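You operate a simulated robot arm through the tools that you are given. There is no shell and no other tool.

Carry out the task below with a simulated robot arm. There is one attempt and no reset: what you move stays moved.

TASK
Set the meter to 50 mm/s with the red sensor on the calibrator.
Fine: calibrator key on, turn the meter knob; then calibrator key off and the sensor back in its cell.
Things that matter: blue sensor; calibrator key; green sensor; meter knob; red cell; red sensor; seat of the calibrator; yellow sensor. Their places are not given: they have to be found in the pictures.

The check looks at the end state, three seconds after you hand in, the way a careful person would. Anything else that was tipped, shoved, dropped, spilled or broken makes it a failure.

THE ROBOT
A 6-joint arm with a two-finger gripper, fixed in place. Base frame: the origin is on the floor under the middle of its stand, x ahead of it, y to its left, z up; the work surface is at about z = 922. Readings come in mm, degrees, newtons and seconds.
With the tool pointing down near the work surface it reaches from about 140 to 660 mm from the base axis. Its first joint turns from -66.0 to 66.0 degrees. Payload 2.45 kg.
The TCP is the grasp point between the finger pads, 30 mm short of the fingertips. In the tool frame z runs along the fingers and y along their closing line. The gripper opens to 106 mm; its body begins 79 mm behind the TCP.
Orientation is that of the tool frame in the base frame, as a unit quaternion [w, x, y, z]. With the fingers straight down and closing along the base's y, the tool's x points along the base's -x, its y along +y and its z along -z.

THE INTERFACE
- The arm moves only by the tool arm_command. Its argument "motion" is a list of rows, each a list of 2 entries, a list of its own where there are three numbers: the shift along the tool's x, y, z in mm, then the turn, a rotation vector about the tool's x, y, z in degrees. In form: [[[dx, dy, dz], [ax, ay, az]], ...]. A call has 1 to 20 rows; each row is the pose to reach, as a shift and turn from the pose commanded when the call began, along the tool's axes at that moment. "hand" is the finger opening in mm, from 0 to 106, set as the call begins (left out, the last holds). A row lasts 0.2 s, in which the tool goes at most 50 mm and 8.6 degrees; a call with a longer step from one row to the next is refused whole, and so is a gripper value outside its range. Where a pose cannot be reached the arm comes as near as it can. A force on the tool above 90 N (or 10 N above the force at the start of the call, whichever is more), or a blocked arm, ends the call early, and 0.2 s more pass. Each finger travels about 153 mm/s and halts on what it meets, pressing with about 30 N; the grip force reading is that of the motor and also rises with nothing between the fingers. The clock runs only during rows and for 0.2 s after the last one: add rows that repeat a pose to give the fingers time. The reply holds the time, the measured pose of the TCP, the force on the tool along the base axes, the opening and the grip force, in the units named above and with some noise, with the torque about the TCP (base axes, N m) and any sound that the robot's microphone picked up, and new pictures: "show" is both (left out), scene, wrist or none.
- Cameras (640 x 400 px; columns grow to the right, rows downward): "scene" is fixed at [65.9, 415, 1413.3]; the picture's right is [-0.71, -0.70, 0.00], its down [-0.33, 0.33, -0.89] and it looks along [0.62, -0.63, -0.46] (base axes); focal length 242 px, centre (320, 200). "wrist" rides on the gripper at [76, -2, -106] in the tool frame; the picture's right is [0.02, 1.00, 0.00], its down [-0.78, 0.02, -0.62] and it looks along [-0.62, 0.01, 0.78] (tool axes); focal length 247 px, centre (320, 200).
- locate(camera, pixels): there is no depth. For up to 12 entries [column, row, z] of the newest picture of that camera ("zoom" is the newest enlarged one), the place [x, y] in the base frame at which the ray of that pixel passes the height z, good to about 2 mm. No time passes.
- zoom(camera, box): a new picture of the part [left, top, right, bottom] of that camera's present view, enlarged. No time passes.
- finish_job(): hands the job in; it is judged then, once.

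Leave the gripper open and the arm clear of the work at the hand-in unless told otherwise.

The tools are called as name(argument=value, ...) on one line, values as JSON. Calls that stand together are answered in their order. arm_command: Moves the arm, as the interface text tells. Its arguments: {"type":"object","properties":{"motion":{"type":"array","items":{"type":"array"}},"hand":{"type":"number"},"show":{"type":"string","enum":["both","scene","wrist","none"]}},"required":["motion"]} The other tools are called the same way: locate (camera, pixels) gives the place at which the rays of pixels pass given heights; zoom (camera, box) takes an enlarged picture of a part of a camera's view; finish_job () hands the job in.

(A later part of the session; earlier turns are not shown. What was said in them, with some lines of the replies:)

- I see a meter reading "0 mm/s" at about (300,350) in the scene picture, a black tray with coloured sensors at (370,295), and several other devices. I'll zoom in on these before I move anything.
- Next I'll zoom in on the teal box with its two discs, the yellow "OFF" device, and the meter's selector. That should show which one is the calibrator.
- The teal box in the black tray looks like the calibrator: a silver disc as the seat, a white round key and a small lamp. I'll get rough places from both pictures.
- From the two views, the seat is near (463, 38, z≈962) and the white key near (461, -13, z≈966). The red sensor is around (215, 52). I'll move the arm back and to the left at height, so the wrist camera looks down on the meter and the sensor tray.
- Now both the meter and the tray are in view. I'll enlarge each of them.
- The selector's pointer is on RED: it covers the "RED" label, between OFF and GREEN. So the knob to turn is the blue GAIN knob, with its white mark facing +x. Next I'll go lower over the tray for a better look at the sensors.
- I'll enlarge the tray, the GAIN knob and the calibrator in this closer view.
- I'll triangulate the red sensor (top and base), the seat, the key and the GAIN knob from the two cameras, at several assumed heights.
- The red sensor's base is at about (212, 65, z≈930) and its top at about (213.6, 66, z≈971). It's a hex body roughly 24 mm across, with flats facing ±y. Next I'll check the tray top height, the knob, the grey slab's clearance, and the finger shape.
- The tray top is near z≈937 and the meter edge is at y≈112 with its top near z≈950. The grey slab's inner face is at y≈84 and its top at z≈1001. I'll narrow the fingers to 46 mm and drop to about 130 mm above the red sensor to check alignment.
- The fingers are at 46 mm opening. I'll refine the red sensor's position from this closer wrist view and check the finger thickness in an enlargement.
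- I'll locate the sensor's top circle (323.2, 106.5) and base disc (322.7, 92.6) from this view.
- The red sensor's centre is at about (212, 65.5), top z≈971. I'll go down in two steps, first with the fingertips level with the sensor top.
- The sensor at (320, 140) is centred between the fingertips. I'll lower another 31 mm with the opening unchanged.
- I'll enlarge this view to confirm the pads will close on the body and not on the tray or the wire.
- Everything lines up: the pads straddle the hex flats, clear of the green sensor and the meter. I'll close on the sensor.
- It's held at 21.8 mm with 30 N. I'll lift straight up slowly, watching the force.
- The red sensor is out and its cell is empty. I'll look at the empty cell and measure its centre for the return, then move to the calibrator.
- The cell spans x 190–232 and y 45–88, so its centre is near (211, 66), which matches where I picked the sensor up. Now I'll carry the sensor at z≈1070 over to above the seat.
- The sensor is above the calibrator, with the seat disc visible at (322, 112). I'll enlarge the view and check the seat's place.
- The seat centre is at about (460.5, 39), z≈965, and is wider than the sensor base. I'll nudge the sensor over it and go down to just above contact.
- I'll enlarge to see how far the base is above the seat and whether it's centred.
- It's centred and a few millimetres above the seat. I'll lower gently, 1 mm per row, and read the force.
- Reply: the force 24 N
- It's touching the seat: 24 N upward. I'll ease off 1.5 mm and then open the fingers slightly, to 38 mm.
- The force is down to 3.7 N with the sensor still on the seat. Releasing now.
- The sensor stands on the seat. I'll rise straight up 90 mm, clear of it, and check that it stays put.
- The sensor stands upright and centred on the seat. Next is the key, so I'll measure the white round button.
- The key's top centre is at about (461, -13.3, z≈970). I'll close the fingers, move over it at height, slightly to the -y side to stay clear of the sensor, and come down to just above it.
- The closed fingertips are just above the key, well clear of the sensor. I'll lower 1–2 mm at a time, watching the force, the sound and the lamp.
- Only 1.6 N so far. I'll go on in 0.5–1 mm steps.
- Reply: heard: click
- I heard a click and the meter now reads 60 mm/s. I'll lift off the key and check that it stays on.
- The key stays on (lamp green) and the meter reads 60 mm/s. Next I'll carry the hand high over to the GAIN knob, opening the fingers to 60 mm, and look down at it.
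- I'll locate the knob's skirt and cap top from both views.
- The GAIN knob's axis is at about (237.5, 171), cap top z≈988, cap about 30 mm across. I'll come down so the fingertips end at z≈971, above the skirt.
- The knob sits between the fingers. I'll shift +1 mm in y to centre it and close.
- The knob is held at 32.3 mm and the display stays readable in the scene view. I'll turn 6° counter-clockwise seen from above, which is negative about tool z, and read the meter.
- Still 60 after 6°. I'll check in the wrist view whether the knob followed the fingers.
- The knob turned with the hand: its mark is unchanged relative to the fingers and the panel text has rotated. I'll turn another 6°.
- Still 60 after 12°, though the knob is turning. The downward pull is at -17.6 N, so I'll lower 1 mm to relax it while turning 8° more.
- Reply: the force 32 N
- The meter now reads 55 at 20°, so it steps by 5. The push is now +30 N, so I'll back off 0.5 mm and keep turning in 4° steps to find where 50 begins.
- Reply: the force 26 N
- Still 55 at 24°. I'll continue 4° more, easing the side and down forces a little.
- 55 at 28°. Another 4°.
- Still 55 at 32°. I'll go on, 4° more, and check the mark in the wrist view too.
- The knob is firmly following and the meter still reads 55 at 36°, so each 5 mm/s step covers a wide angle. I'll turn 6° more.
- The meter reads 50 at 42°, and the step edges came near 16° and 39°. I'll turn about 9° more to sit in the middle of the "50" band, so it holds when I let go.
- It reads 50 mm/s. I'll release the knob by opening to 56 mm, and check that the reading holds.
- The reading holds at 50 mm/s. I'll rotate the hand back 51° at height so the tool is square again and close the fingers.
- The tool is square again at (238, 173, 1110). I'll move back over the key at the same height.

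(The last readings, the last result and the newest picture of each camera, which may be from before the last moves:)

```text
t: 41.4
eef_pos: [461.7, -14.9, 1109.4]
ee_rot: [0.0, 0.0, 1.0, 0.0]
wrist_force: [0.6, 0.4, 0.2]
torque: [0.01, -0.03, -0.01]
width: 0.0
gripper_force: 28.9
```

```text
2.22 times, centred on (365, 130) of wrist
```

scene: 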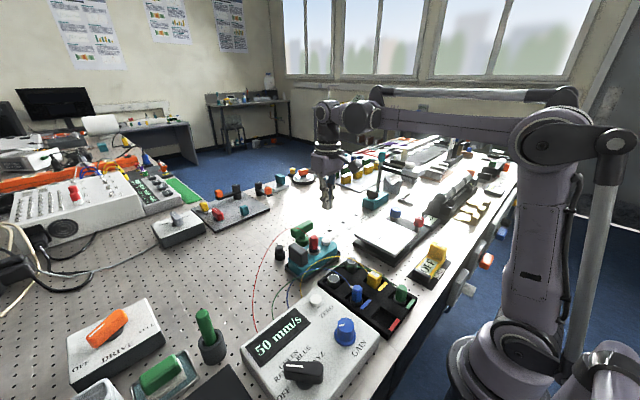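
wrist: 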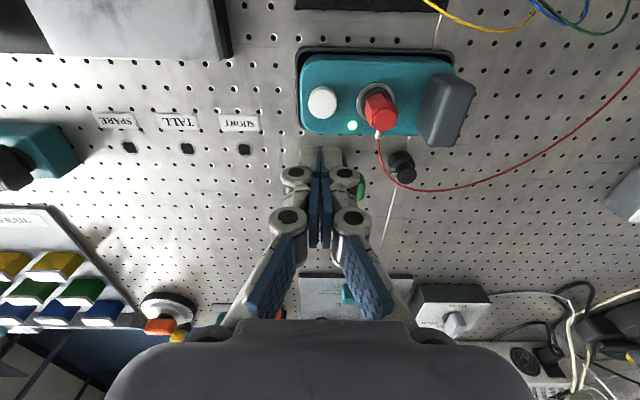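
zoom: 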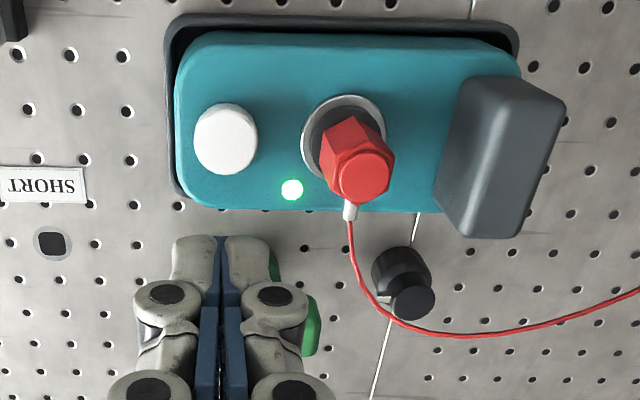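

The meter still reads 50 mm/s with the lamp on, and the hand is over the key as before. I'll lower quickly to just above it, then slowly to the depth that clicked (TCP z≈999.4).

arm_command(motion=[[[0, 0, 30], [0, 0, 0]], [[0, 0, 60], [0, 0, 0]], [[0, 0, 85], [0, 0, 0]], [[0, 0, 98], [0, 0, 0]], [[0, 0, 104], [0, 0, 0]], [[0, 0, 106], [0, 0, 0]], [[0, 0, 106], [0, 0, 0]]], show="none")

arm_command(motion=[[[0, 0, 1.5], [0, 0, 0]], [[0, 0, 3], [0, 0, 0]], [[0, 0, 4.5], [0, 0, 0]]], show="scene")

```text
t: 43.0
eef_pos: [461.0, -14.4, 1004.3]
ee_rot: [0.0, 0.0, 1.0, -0.001]
wrist_force: [0.2, 0.2, -0.6]
torque: [-0.01, 0.0, 0.02]
width: 0.0
gripper_force: 28.3
```

```text
t: 43.8
eef_pos: [460.6, -14.0, 999.7]
ee_rot: [-0.002, -0.001, 1.0, 0.0]
wrist_force: [-0.2, -0.4, 3.3]
torque: [0.0, -0.02, 0.01]
width: 5.8
gripper_force: 28.7
heard: click
```

scene: 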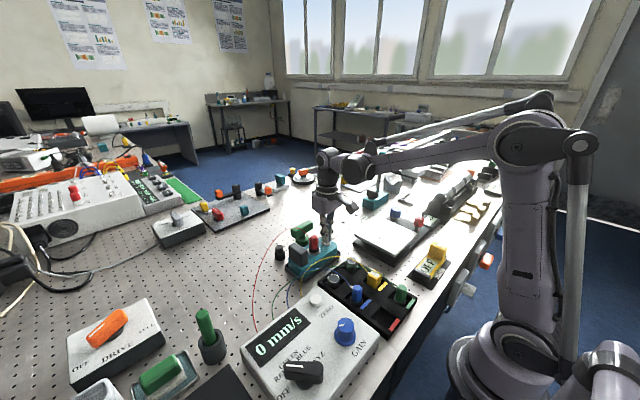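

It clicked and the meter now reads 0, so the calibrator is off. I'll lift off and confirm the lamp is dark.

arm_command(motion=[[[0, 0, -5], [0, 0, 0]], [[0, 0, -20], [0, 0, 0]], [[0, 0, -50], [0, 0, 0]], [[0, 0, -85], [0, 0, 0]], [[0, 0, -110], [0, 0, 0]], [[0, 0, -110], [0, 0, 0]]], show="both")

zoom(camera="wrist", box=[250, 40, 480, 220])

zoom(camera="scene", box=[240, 280, 400, 400])

```text
t: 45.2
eef_pos: [462.0, -14.6, 1109.7]
ee_rot: [0.0, 0.0, 1.0, 0.0]
wrist_force: [-0.1, 0.1, 0.1]
torque: [0.0, -0.01, -0.03]
width: 0.0
gripper_force: 28.3
```

scene: 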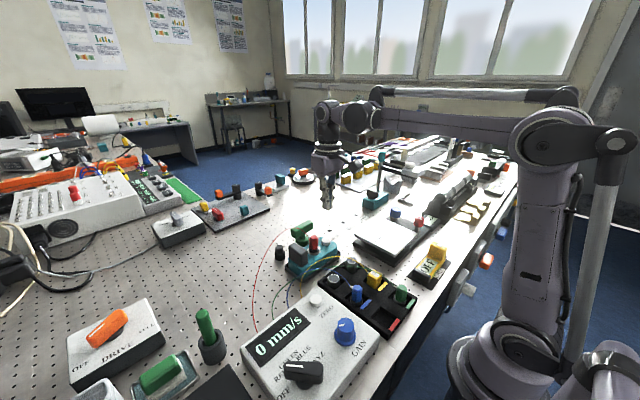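
wrist: 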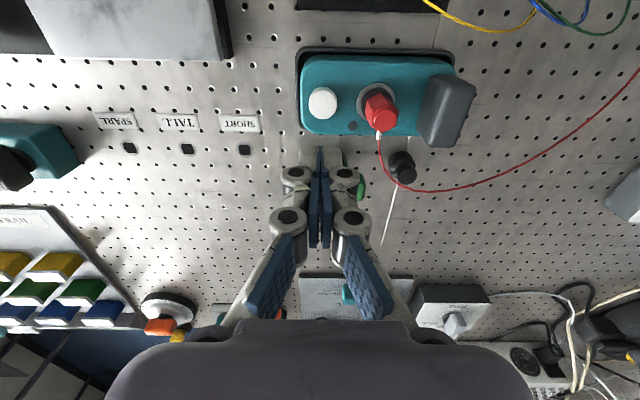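

```text
2.22 times, centred on (365, 130) of wrist
```

zoom: 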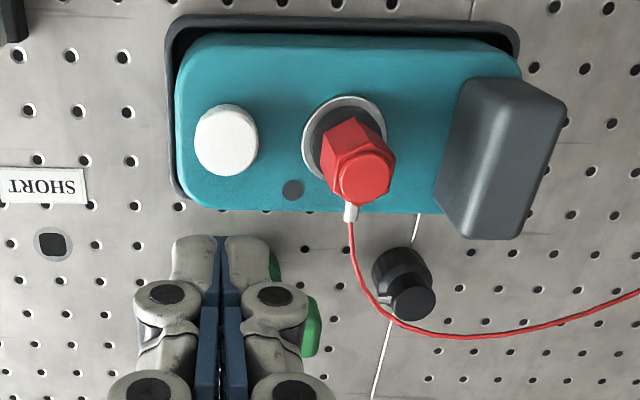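

```text
3.33 times, centred on (320, 340) of scene
```

zoom: 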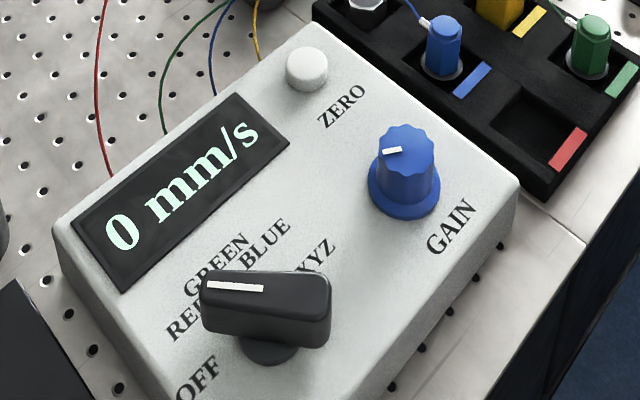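

The lamp is dark, the meter is at 0 and the knob has kept its new setting. I'll move back over the sensor and open to 38 mm, as at release.

arm_command(motion=[[[0, 18, 0], [0, 0, 0]], [[0, 36, 0], [0, 0, 0]], [[0, 54, 0], [0, 0, 0]], [[0, 54, 0], [0, 0, 0]], [[0, 54, 20], [0, 0, 0]], [[0, 54, 40], [0, 0, 0]], [[0, 54, 55], [0, 0, 0]], [[0, 54, 55], [0, 0, 0]]], hand=38, show="both")

zoom(camera="wrist", box=[220, 70, 430, 240])

```text
t: 47.0
eef_pos: [460.5, 39.0, 1054.0]
ee_rot: [-0.001, 0.0, 1.0, -0.001]
wrist_force: [-0.3, 0.1, 0.0]
torque: [0.0, -0.02, 0.01]
width: 37.8
gripper_force: 0.2
```

scene: 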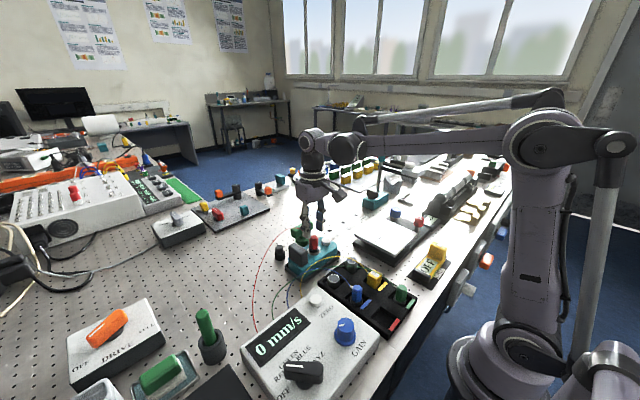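
wrist: 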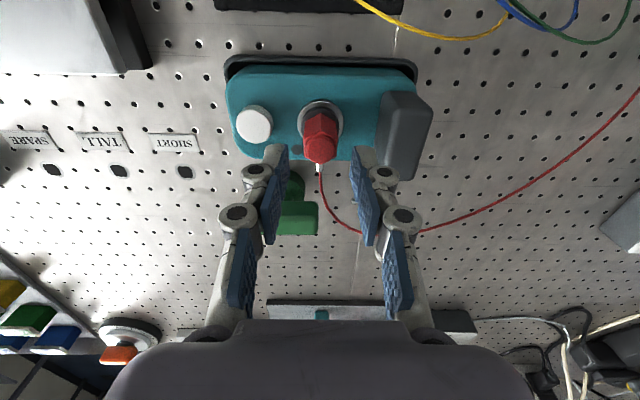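

```text
2.35 times, centred on (325, 155) of wrist
```

zoom: 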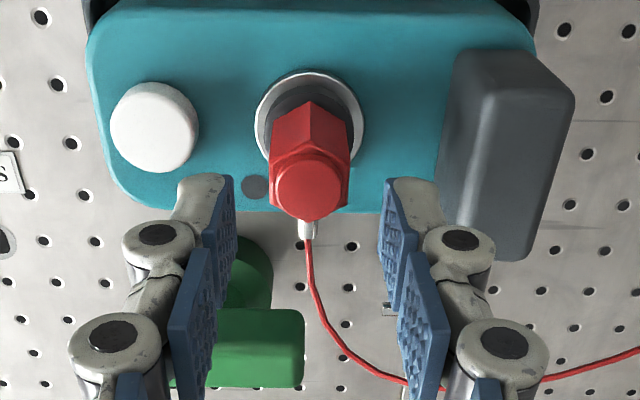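

The sensor is centred between the fingers and the wire is clear of them. I'll lower 39 mm to the height where I released it.

arm_command(motion=[[[0, 0, 15], [0, 0, 0]], [[0, 0, 28], [0, 0, 0]], [[0, 0, 39], [0, 0, 0]], [[0, 0, 39], [0, 0, 0]]], show="wrist")

zoom(camera="wrist", box=[220, 90, 430, 260])

```text
t: 48.0
eef_pos: [460.3, 39.8, 1015.6]
ee_rot: [0.0, 0.0, 1.0, -0.001]
wrist_force: [0.0, -0.6, 0.0]
torque: [-0.02, 0.0, -0.02]
width: 38.2
gripper_force: 0.0
```

wrist: 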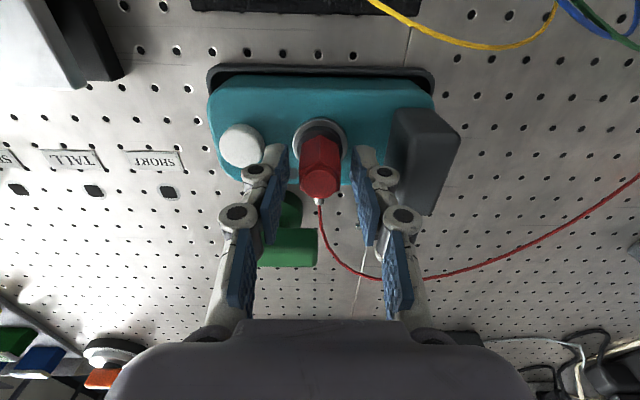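

```text
2.35 times, centred on (325, 175) of wrist
```

zoom: 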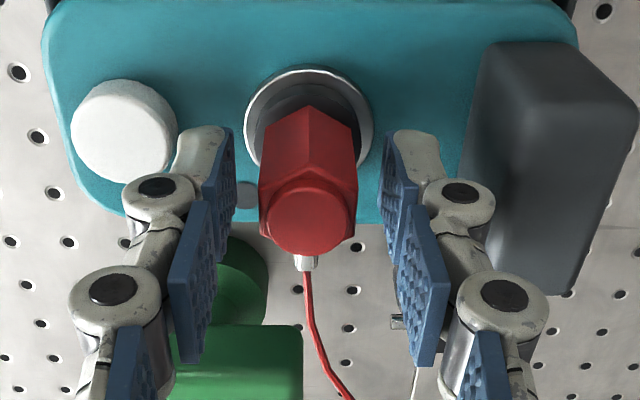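

The sensor stands squarely between the pads. Closing on it.

arm_command(motion=[[[0, 0, 0], [0, 0, 0]], [[0, 0, 0], [0, 0, 0]], [[0, 0, 0], [0, 0, 0]]], hand=12, show="none")

arm_command(motion=[[[0, 0, -2], [0, 0, 0]], [[0, 0, -6], [0, 0, 0]], [[0, 0, -15], [0, 0, 0]], [[0, 0, -30], [0, 0, 0]], [[0, 0, -55], [0, 0, 0]], [[0, 0, -55], [0, 0, 0]]], show="both")

zoom(camera="wrist", box=[220, 40, 430, 210])

```text
t: 48.8
eef_pos: [460.7, 40.0, 1015.7]
ee_rot: [-0.001, 0.0, 1.0, 0.0]
wrist_force: [0.0, -0.9, 2.5]
torque: [-0.01, 0.0, -0.06]
width: 21.9
gripper_force: 30.2
```

```text
t: 50.2
eef_pos: [459.7, 38.6, 1071.1]
ee_rot: [0.0, 0.0, 1.0, 0.0]
wrist_force: [0.3, -0.5, 0.0]
torque: [0.0, 0.0, 0.03]
width: 22.0
gripper_force: 30.0
```

scene: 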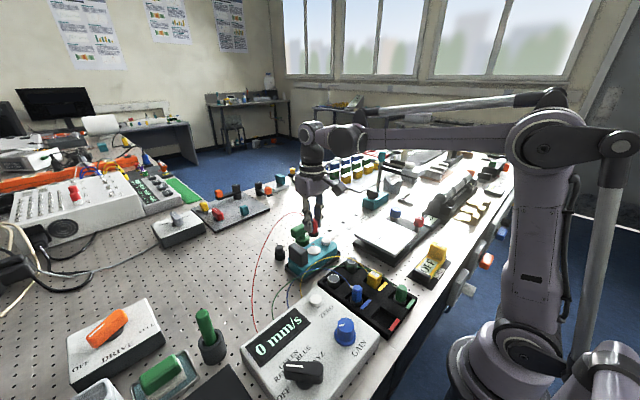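
wrist: 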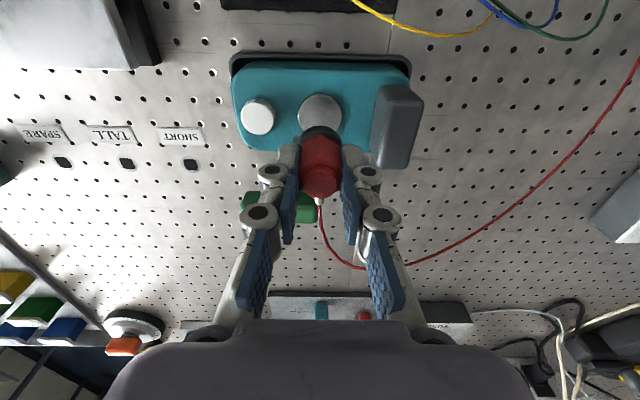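

```text
2.35 times, centred on (325, 125) of wrist
```

zoom: 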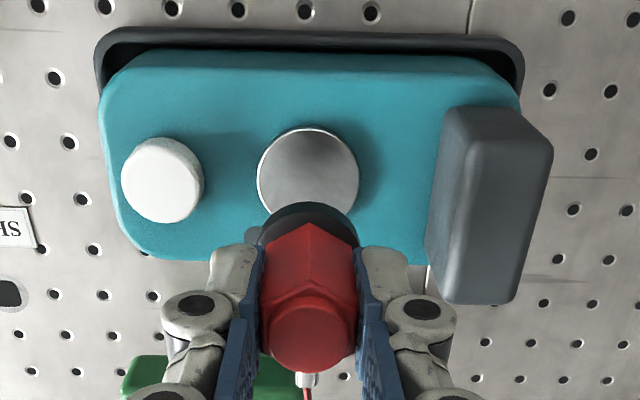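

Held at 22 mm, upright. I'll carry it back to above the red cell at (212.3, 65.5).

arm_command(motion=[[[25, 2.7, 0], [0, 0, 0]], [[50, 5.4, 0], [0, 0, 0]], [[75, 8.1, 0], [0, 0, 0]], [[100, 10.8, 0], [0, 0, 0]], [[125, 13.5, 0], [0, 0, 0]], [[150, 16.2, 0], [0, 0, 0]], [[175, 18.9, 0], [0, 0, 0]], [[200, 21.6, 0], [0, 0, 0]], [[225, 24.3, 0], [0, 0, 0]], [[248.5, 26.6, 0], [0, 0, 0]], [[248.5, 26.6, 0], [0, 0, 0]], [[248.5, 26.6, 0], [0, 0, 0]]], show="both")

zoom(camera="wrist", box=[270, 60, 370, 220])

zoom(camera="scene", box=[340, 230, 440, 340])

```text
t: 52.8
eef_pos: [210.4, 66.3, 1071.4]
ee_rot: [0.0, -0.001, 1.0, 0.001]
wrist_force: [0.0, 1.0, -0.6]
torque: [0.02, 0.0, -0.02]
width: 22.0
gripper_force: 29.8
```

scene: 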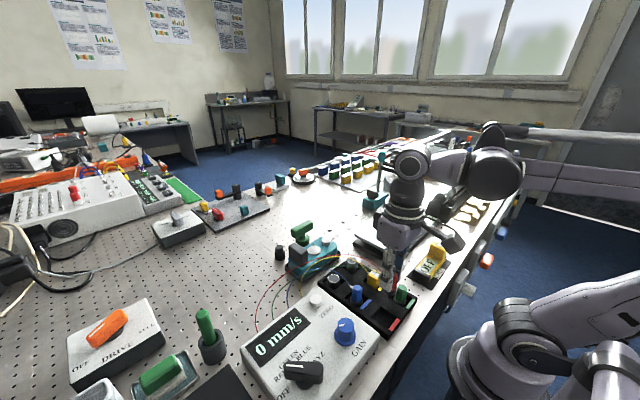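
wrist: 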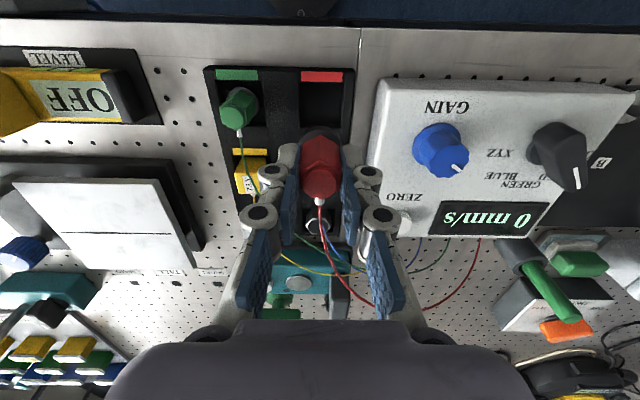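

```text
2.50 times, centred on (320, 140) of wrist
```

zoom: 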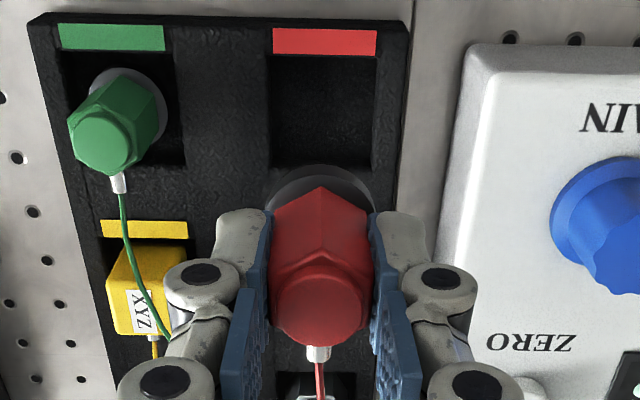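

```text
3.64 times, centred on (390, 285) of scene
```

zoom: 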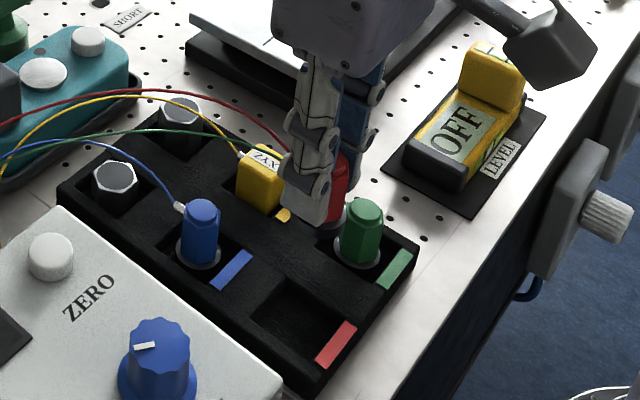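

This is the same view as just after the first lift, about 1 mm off in y, so I'll correct +1 mm. I'll lower to about 10 mm above the cell floor and look.

arm_command(motion=[[[0, 1, 20], [0, 0, 0]], [[0, 1, 40], [0, 0, 0]], [[0, 1, 58], [0, 0, 0]], [[0, 1, 72], [0, 0, 0]], [[0, 1, 84], [0, 0, 0]], [[0, 1, 84], [0, 0, 0]]], show="both")

zoom(camera="wrist", box=[230, 90, 420, 260])

zoom(camera="scene", box=[340, 230, 440, 340])

```text
t: 54.2
eef_pos: [211.6, 67.3, 985.9]
ee_rot: [0.0, 0.0, 1.0, 0.0]
wrist_force: [0.3, -0.1, -1.2]
torque: [-0.04, -0.01, 0.02]
width: 21.9
gripper_force: 30.1
```

scene: 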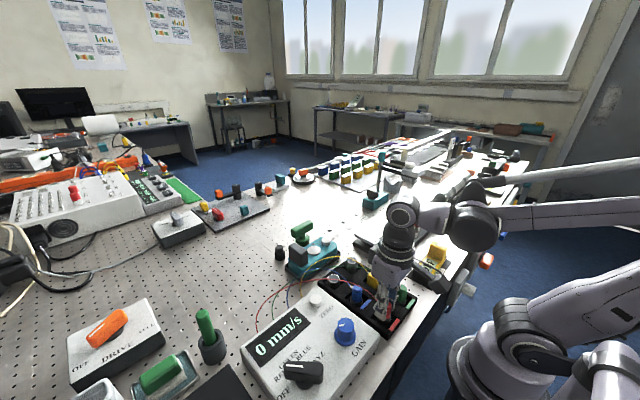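
wrist: 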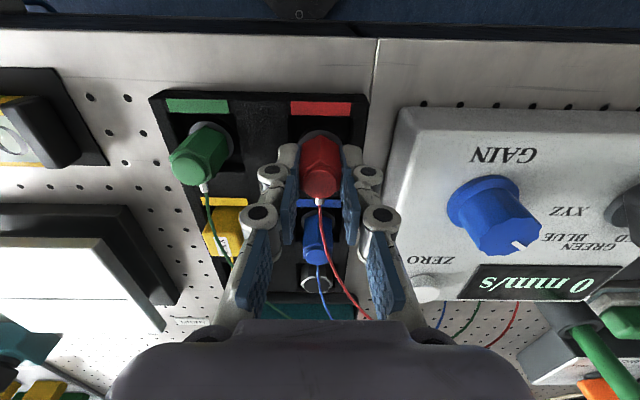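

```text
2.35 times, centred on (325, 175) of wrist
```

zoom: 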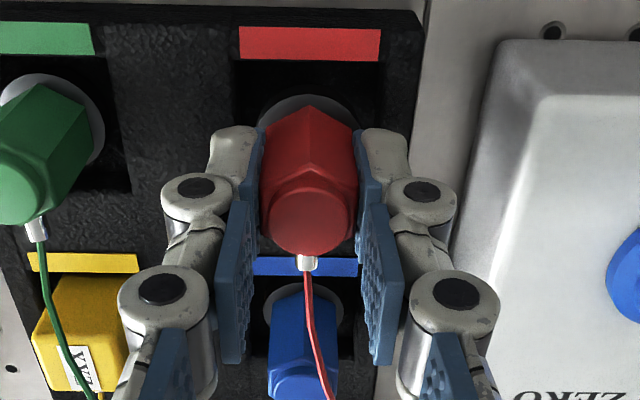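

```text
3.64 times, centred on (390, 285) of scene
```

zoom: 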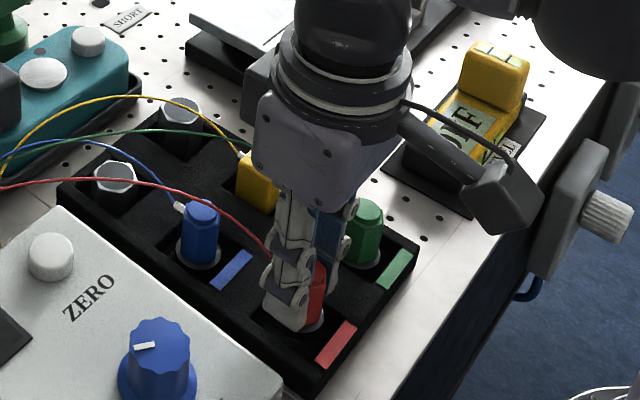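

The base is centred in the cell opening. I'll lower the rest slowly, stopping at the first touch.

arm_command(motion=[[[0, 0, 3], [0, 0, 0]], [[0, 0, 6], [0, 0, 0]], [[0, 0, 8.5], [0, 0, 0]], [[0, 0, 10], [0, 0, 0]], [[0, 0, 11], [0, 0, 0]]], show="none")

```text
t: 55.4
eef_pos: [211.5, 67.4, 976.0]
ee_rot: [0.0, -0.001, 1.0, 0.0]
wrist_force: [0.5, 1.3, -1.1]
torque: [0.0, -0.02, 0.02]
width: 21.8
gripper_force: 29.8
```

No contact yet at z≈975.6. I'll lower 0.5 mm per row.

arm_command(motion=[[[0, 0, 0.5], [0, 0, 0]], [[0, 0, 1.0], [0, 0, 0]], [[0, 0, 1.5], [0, 0, 0]]], show="none")

```text
t: 56.2
eef_pos: [210.8, 67.2, 975.1]
ee_rot: [-0.001, 0.0, 1.0, 0.0]
wrist_force: [-4.0, -1.5, 23.6]
torque: [0.04, 0.21, 0.01]
width: 22.1
gripper_force: 30.4
```

It's touching the cell floor at 23.6 N. I'll ease up 0.6 mm and then open to 44 mm.

arm_command(motion=[[[0, 0, -0.6], [0, 0, 0]], [[0, 0, -0.6], [0, 0, 0]]], show="none")

arm_command(motion=[[[0, 0, 0], [0, 0, 0]], [[0, 0, 0], [0, 0, 0]], [[0, 0, 0], [0, 0, 0]]], hand=44, show="both")

zoom(camera="wrist", box=[230, 90, 420, 260])

```text
t: 56.8
eef_pos: [212.4, 66.8, 975.1]
ee_rot: [0.0, 0.001, 1.0, 0.0]
wrist_force: [-3.6, 0.7, 16.7]
torque: [0.05, 0.2, 0.02]
width: 21.9
gripper_force: 30.3
```

```text
t: 57.6
eef_pos: [211.0, 67.3, 975.9]
ee_rot: [0.0, 0.0, 1.0, 0.0]
wrist_force: [0.7, 0.3, -0.3]
torque: [-0.02, -0.02, 0.0]
width: 44.0
gripper_force: 0.1
```

scene: 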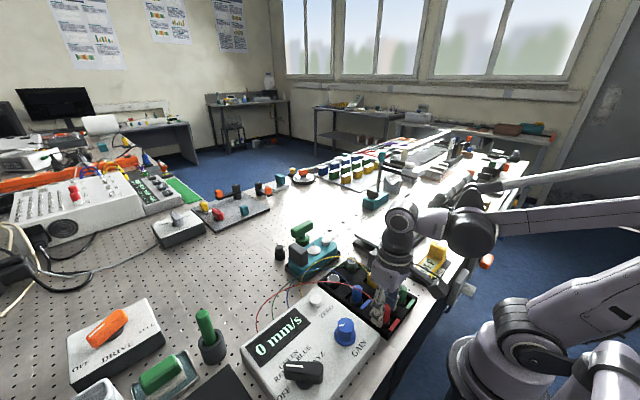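
wrist: 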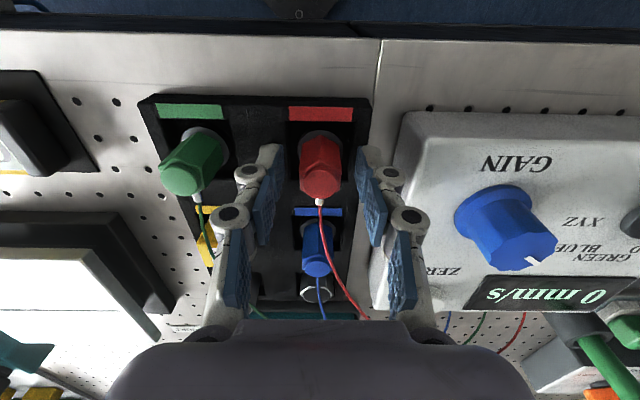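

```text
2.35 times, centred on (325, 175) of wrist
```

zoom: 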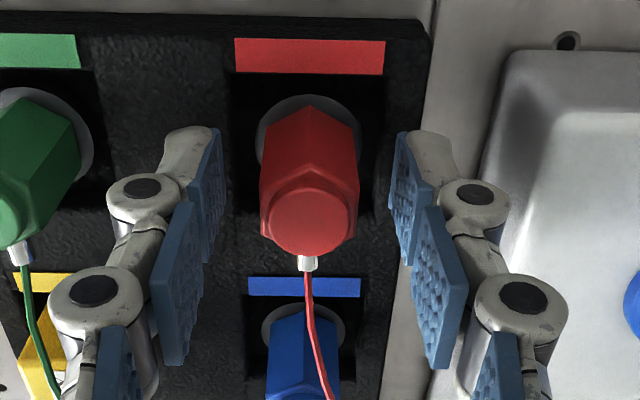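

The red sensor stands upright in its cell. I'll rise straight up, slowly at first.

arm_command(motion=[[[0, 0, -8], [0, 0, 0]], [[0, 0, -20], [0, 0, 0]], [[0, 0, -40], [0, 0, 0]], [[0, 0, -70], [0, 0, 0]], [[0, 0, -105], [0, 0, 0]], [[0, 0, -145], [0, 0, 0]], [[0, 0, -190], [0, 0, 0]], [[0, 0, -190], [0, 0, 0]]], show="both")

zoom(camera="wrist", box=[230, 30, 360, 190])

zoom(camera="scene", box=[325, 255, 425, 345])

```text
t: 59.4
eef_pos: [212.8, 66.7, 1166.1]
ee_rot: [-0.001, 0.0, 1.0, 0.0]
wrist_force: [0.6, -0.6, 0.7]
torque: [0.0, 0.0, 0.0]
width: 44.1
gripper_force: 0.0
```

scene: 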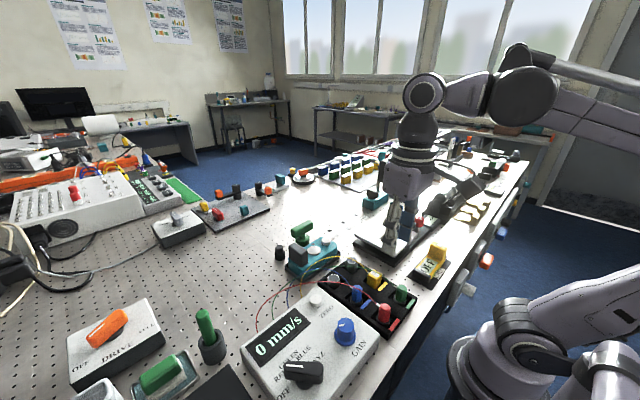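
wrist: 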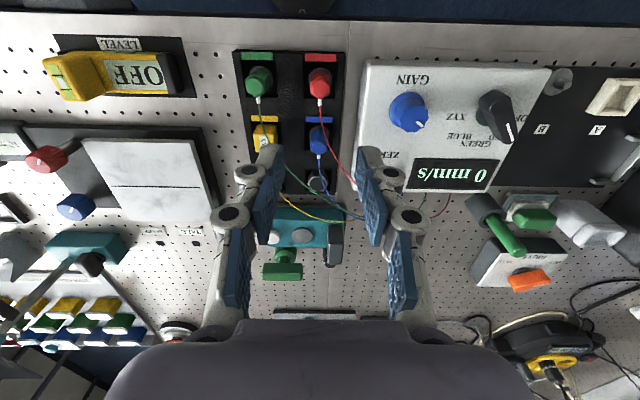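

```text
2.50 times, centred on (295, 110) of wrist
```

zoom: 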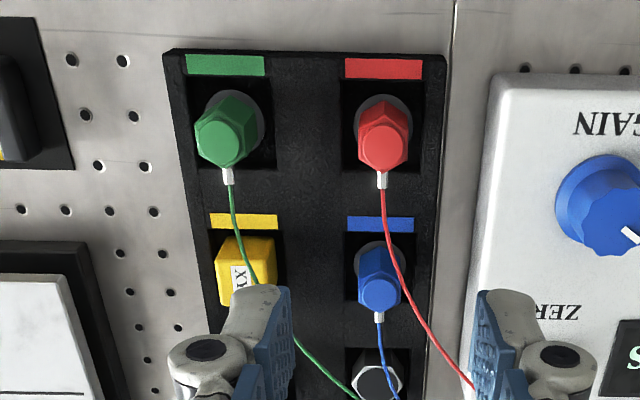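

```text
4.44 times, centred on (375, 300) of scene
```

zoom: 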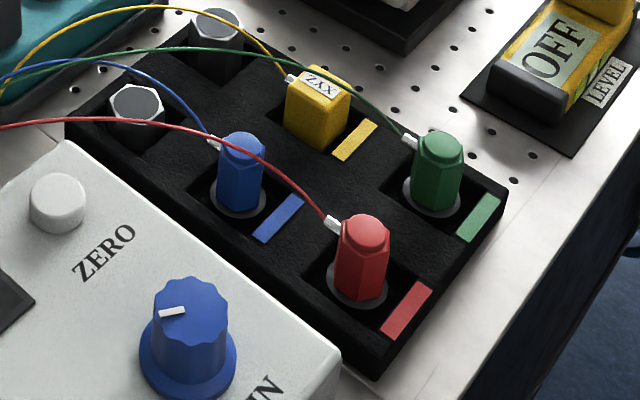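

The red sensor is back exactly as it was at the start, and the others are untouched. I'll return the arm to its starting place, high and clear, with the gripper fully open.

arm_command(motion=[[[0, 0, -35], [0, 0, 0]], [[0, 0, -70], [0, 0, 0]], [[-20, -9, -105], [0, 0, 0]], [[-45, -20, -140], [0, 0, 0]], [[-75, -32, -170], [0, 0, 0]], [[-100, -44, -180], [0, 0, 0]], [[-119, -54, -180], [0, 0, 0]], [[-119, -54, -180], [0, 0, 0]]], hand=106, show="both")

zoom(camera="scene", box=[220, 210, 460, 400])

zoom(camera="wrist", box=[260, 0, 540, 220])

```text
t: 61.2
eef_pos: [331.5, 12.4, 1345.3]
ee_rot: [0.0, -0.001, 1.0, -0.001]
wrist_force: [-0.5, -0.6, 0.0]
torque: [0.01, 0.03, -0.02]
width: 105.9
gripper_force: 0.0
```

scene: 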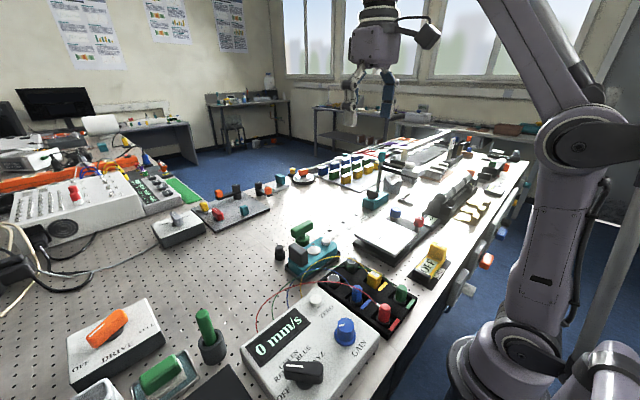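
wrist: 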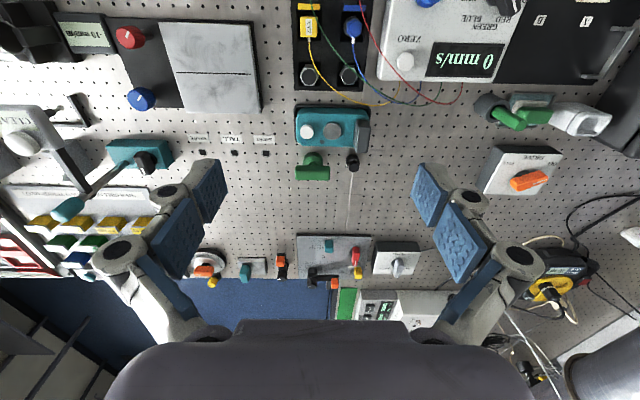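

```text
2.11 times, centred on (340, 305) of scene
```

zoom: 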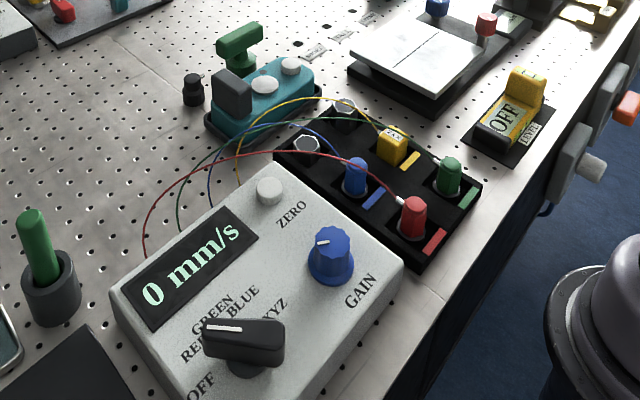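

```text
1.82 times, centred on (400, 110) of wrist
```

zoom: 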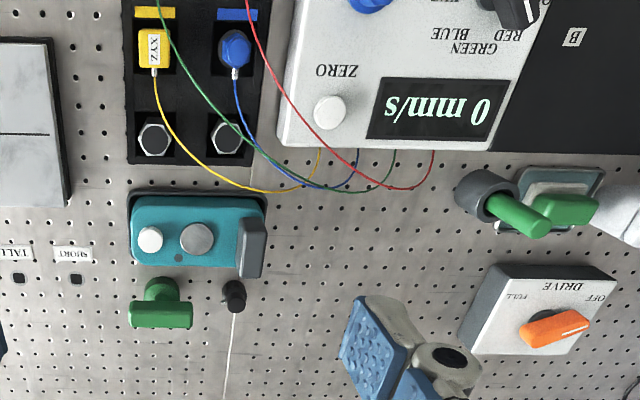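

The calibrator lamp is dark and its seat is empty. The red sensor is in its cell, and the other sensors and devices are where they were. The GAIN knob keeps the setting that read 50 mm/s with the calibrator on. The gripper is open and the arm is clear, so I'm handing the job in.

finish_job()

```text
The job is handed in.
```

The meter is set: with the red sensor on the calibrator and its key on, it read 50 mm/s, and it held that reading after I let go of the knob.

- **Setting:** It read 60 mm/s at first. I turned the GAIN knob about 51° counter-clockwise, to roughly the middle of the range that shows 50. The display steps by 5, so it can't show anything finer. The selector was already on RED, so I left it there.
- **Putting back:** The calibrator key is off, its lamp is dark, and the meter reads 0. The red sensor is upright in its red cell.
- **Everything else:** In the final pictures, the blue, green and yellow sensors and the other devices looked unmoved. The gripper is open and the arm is back at its starting position.
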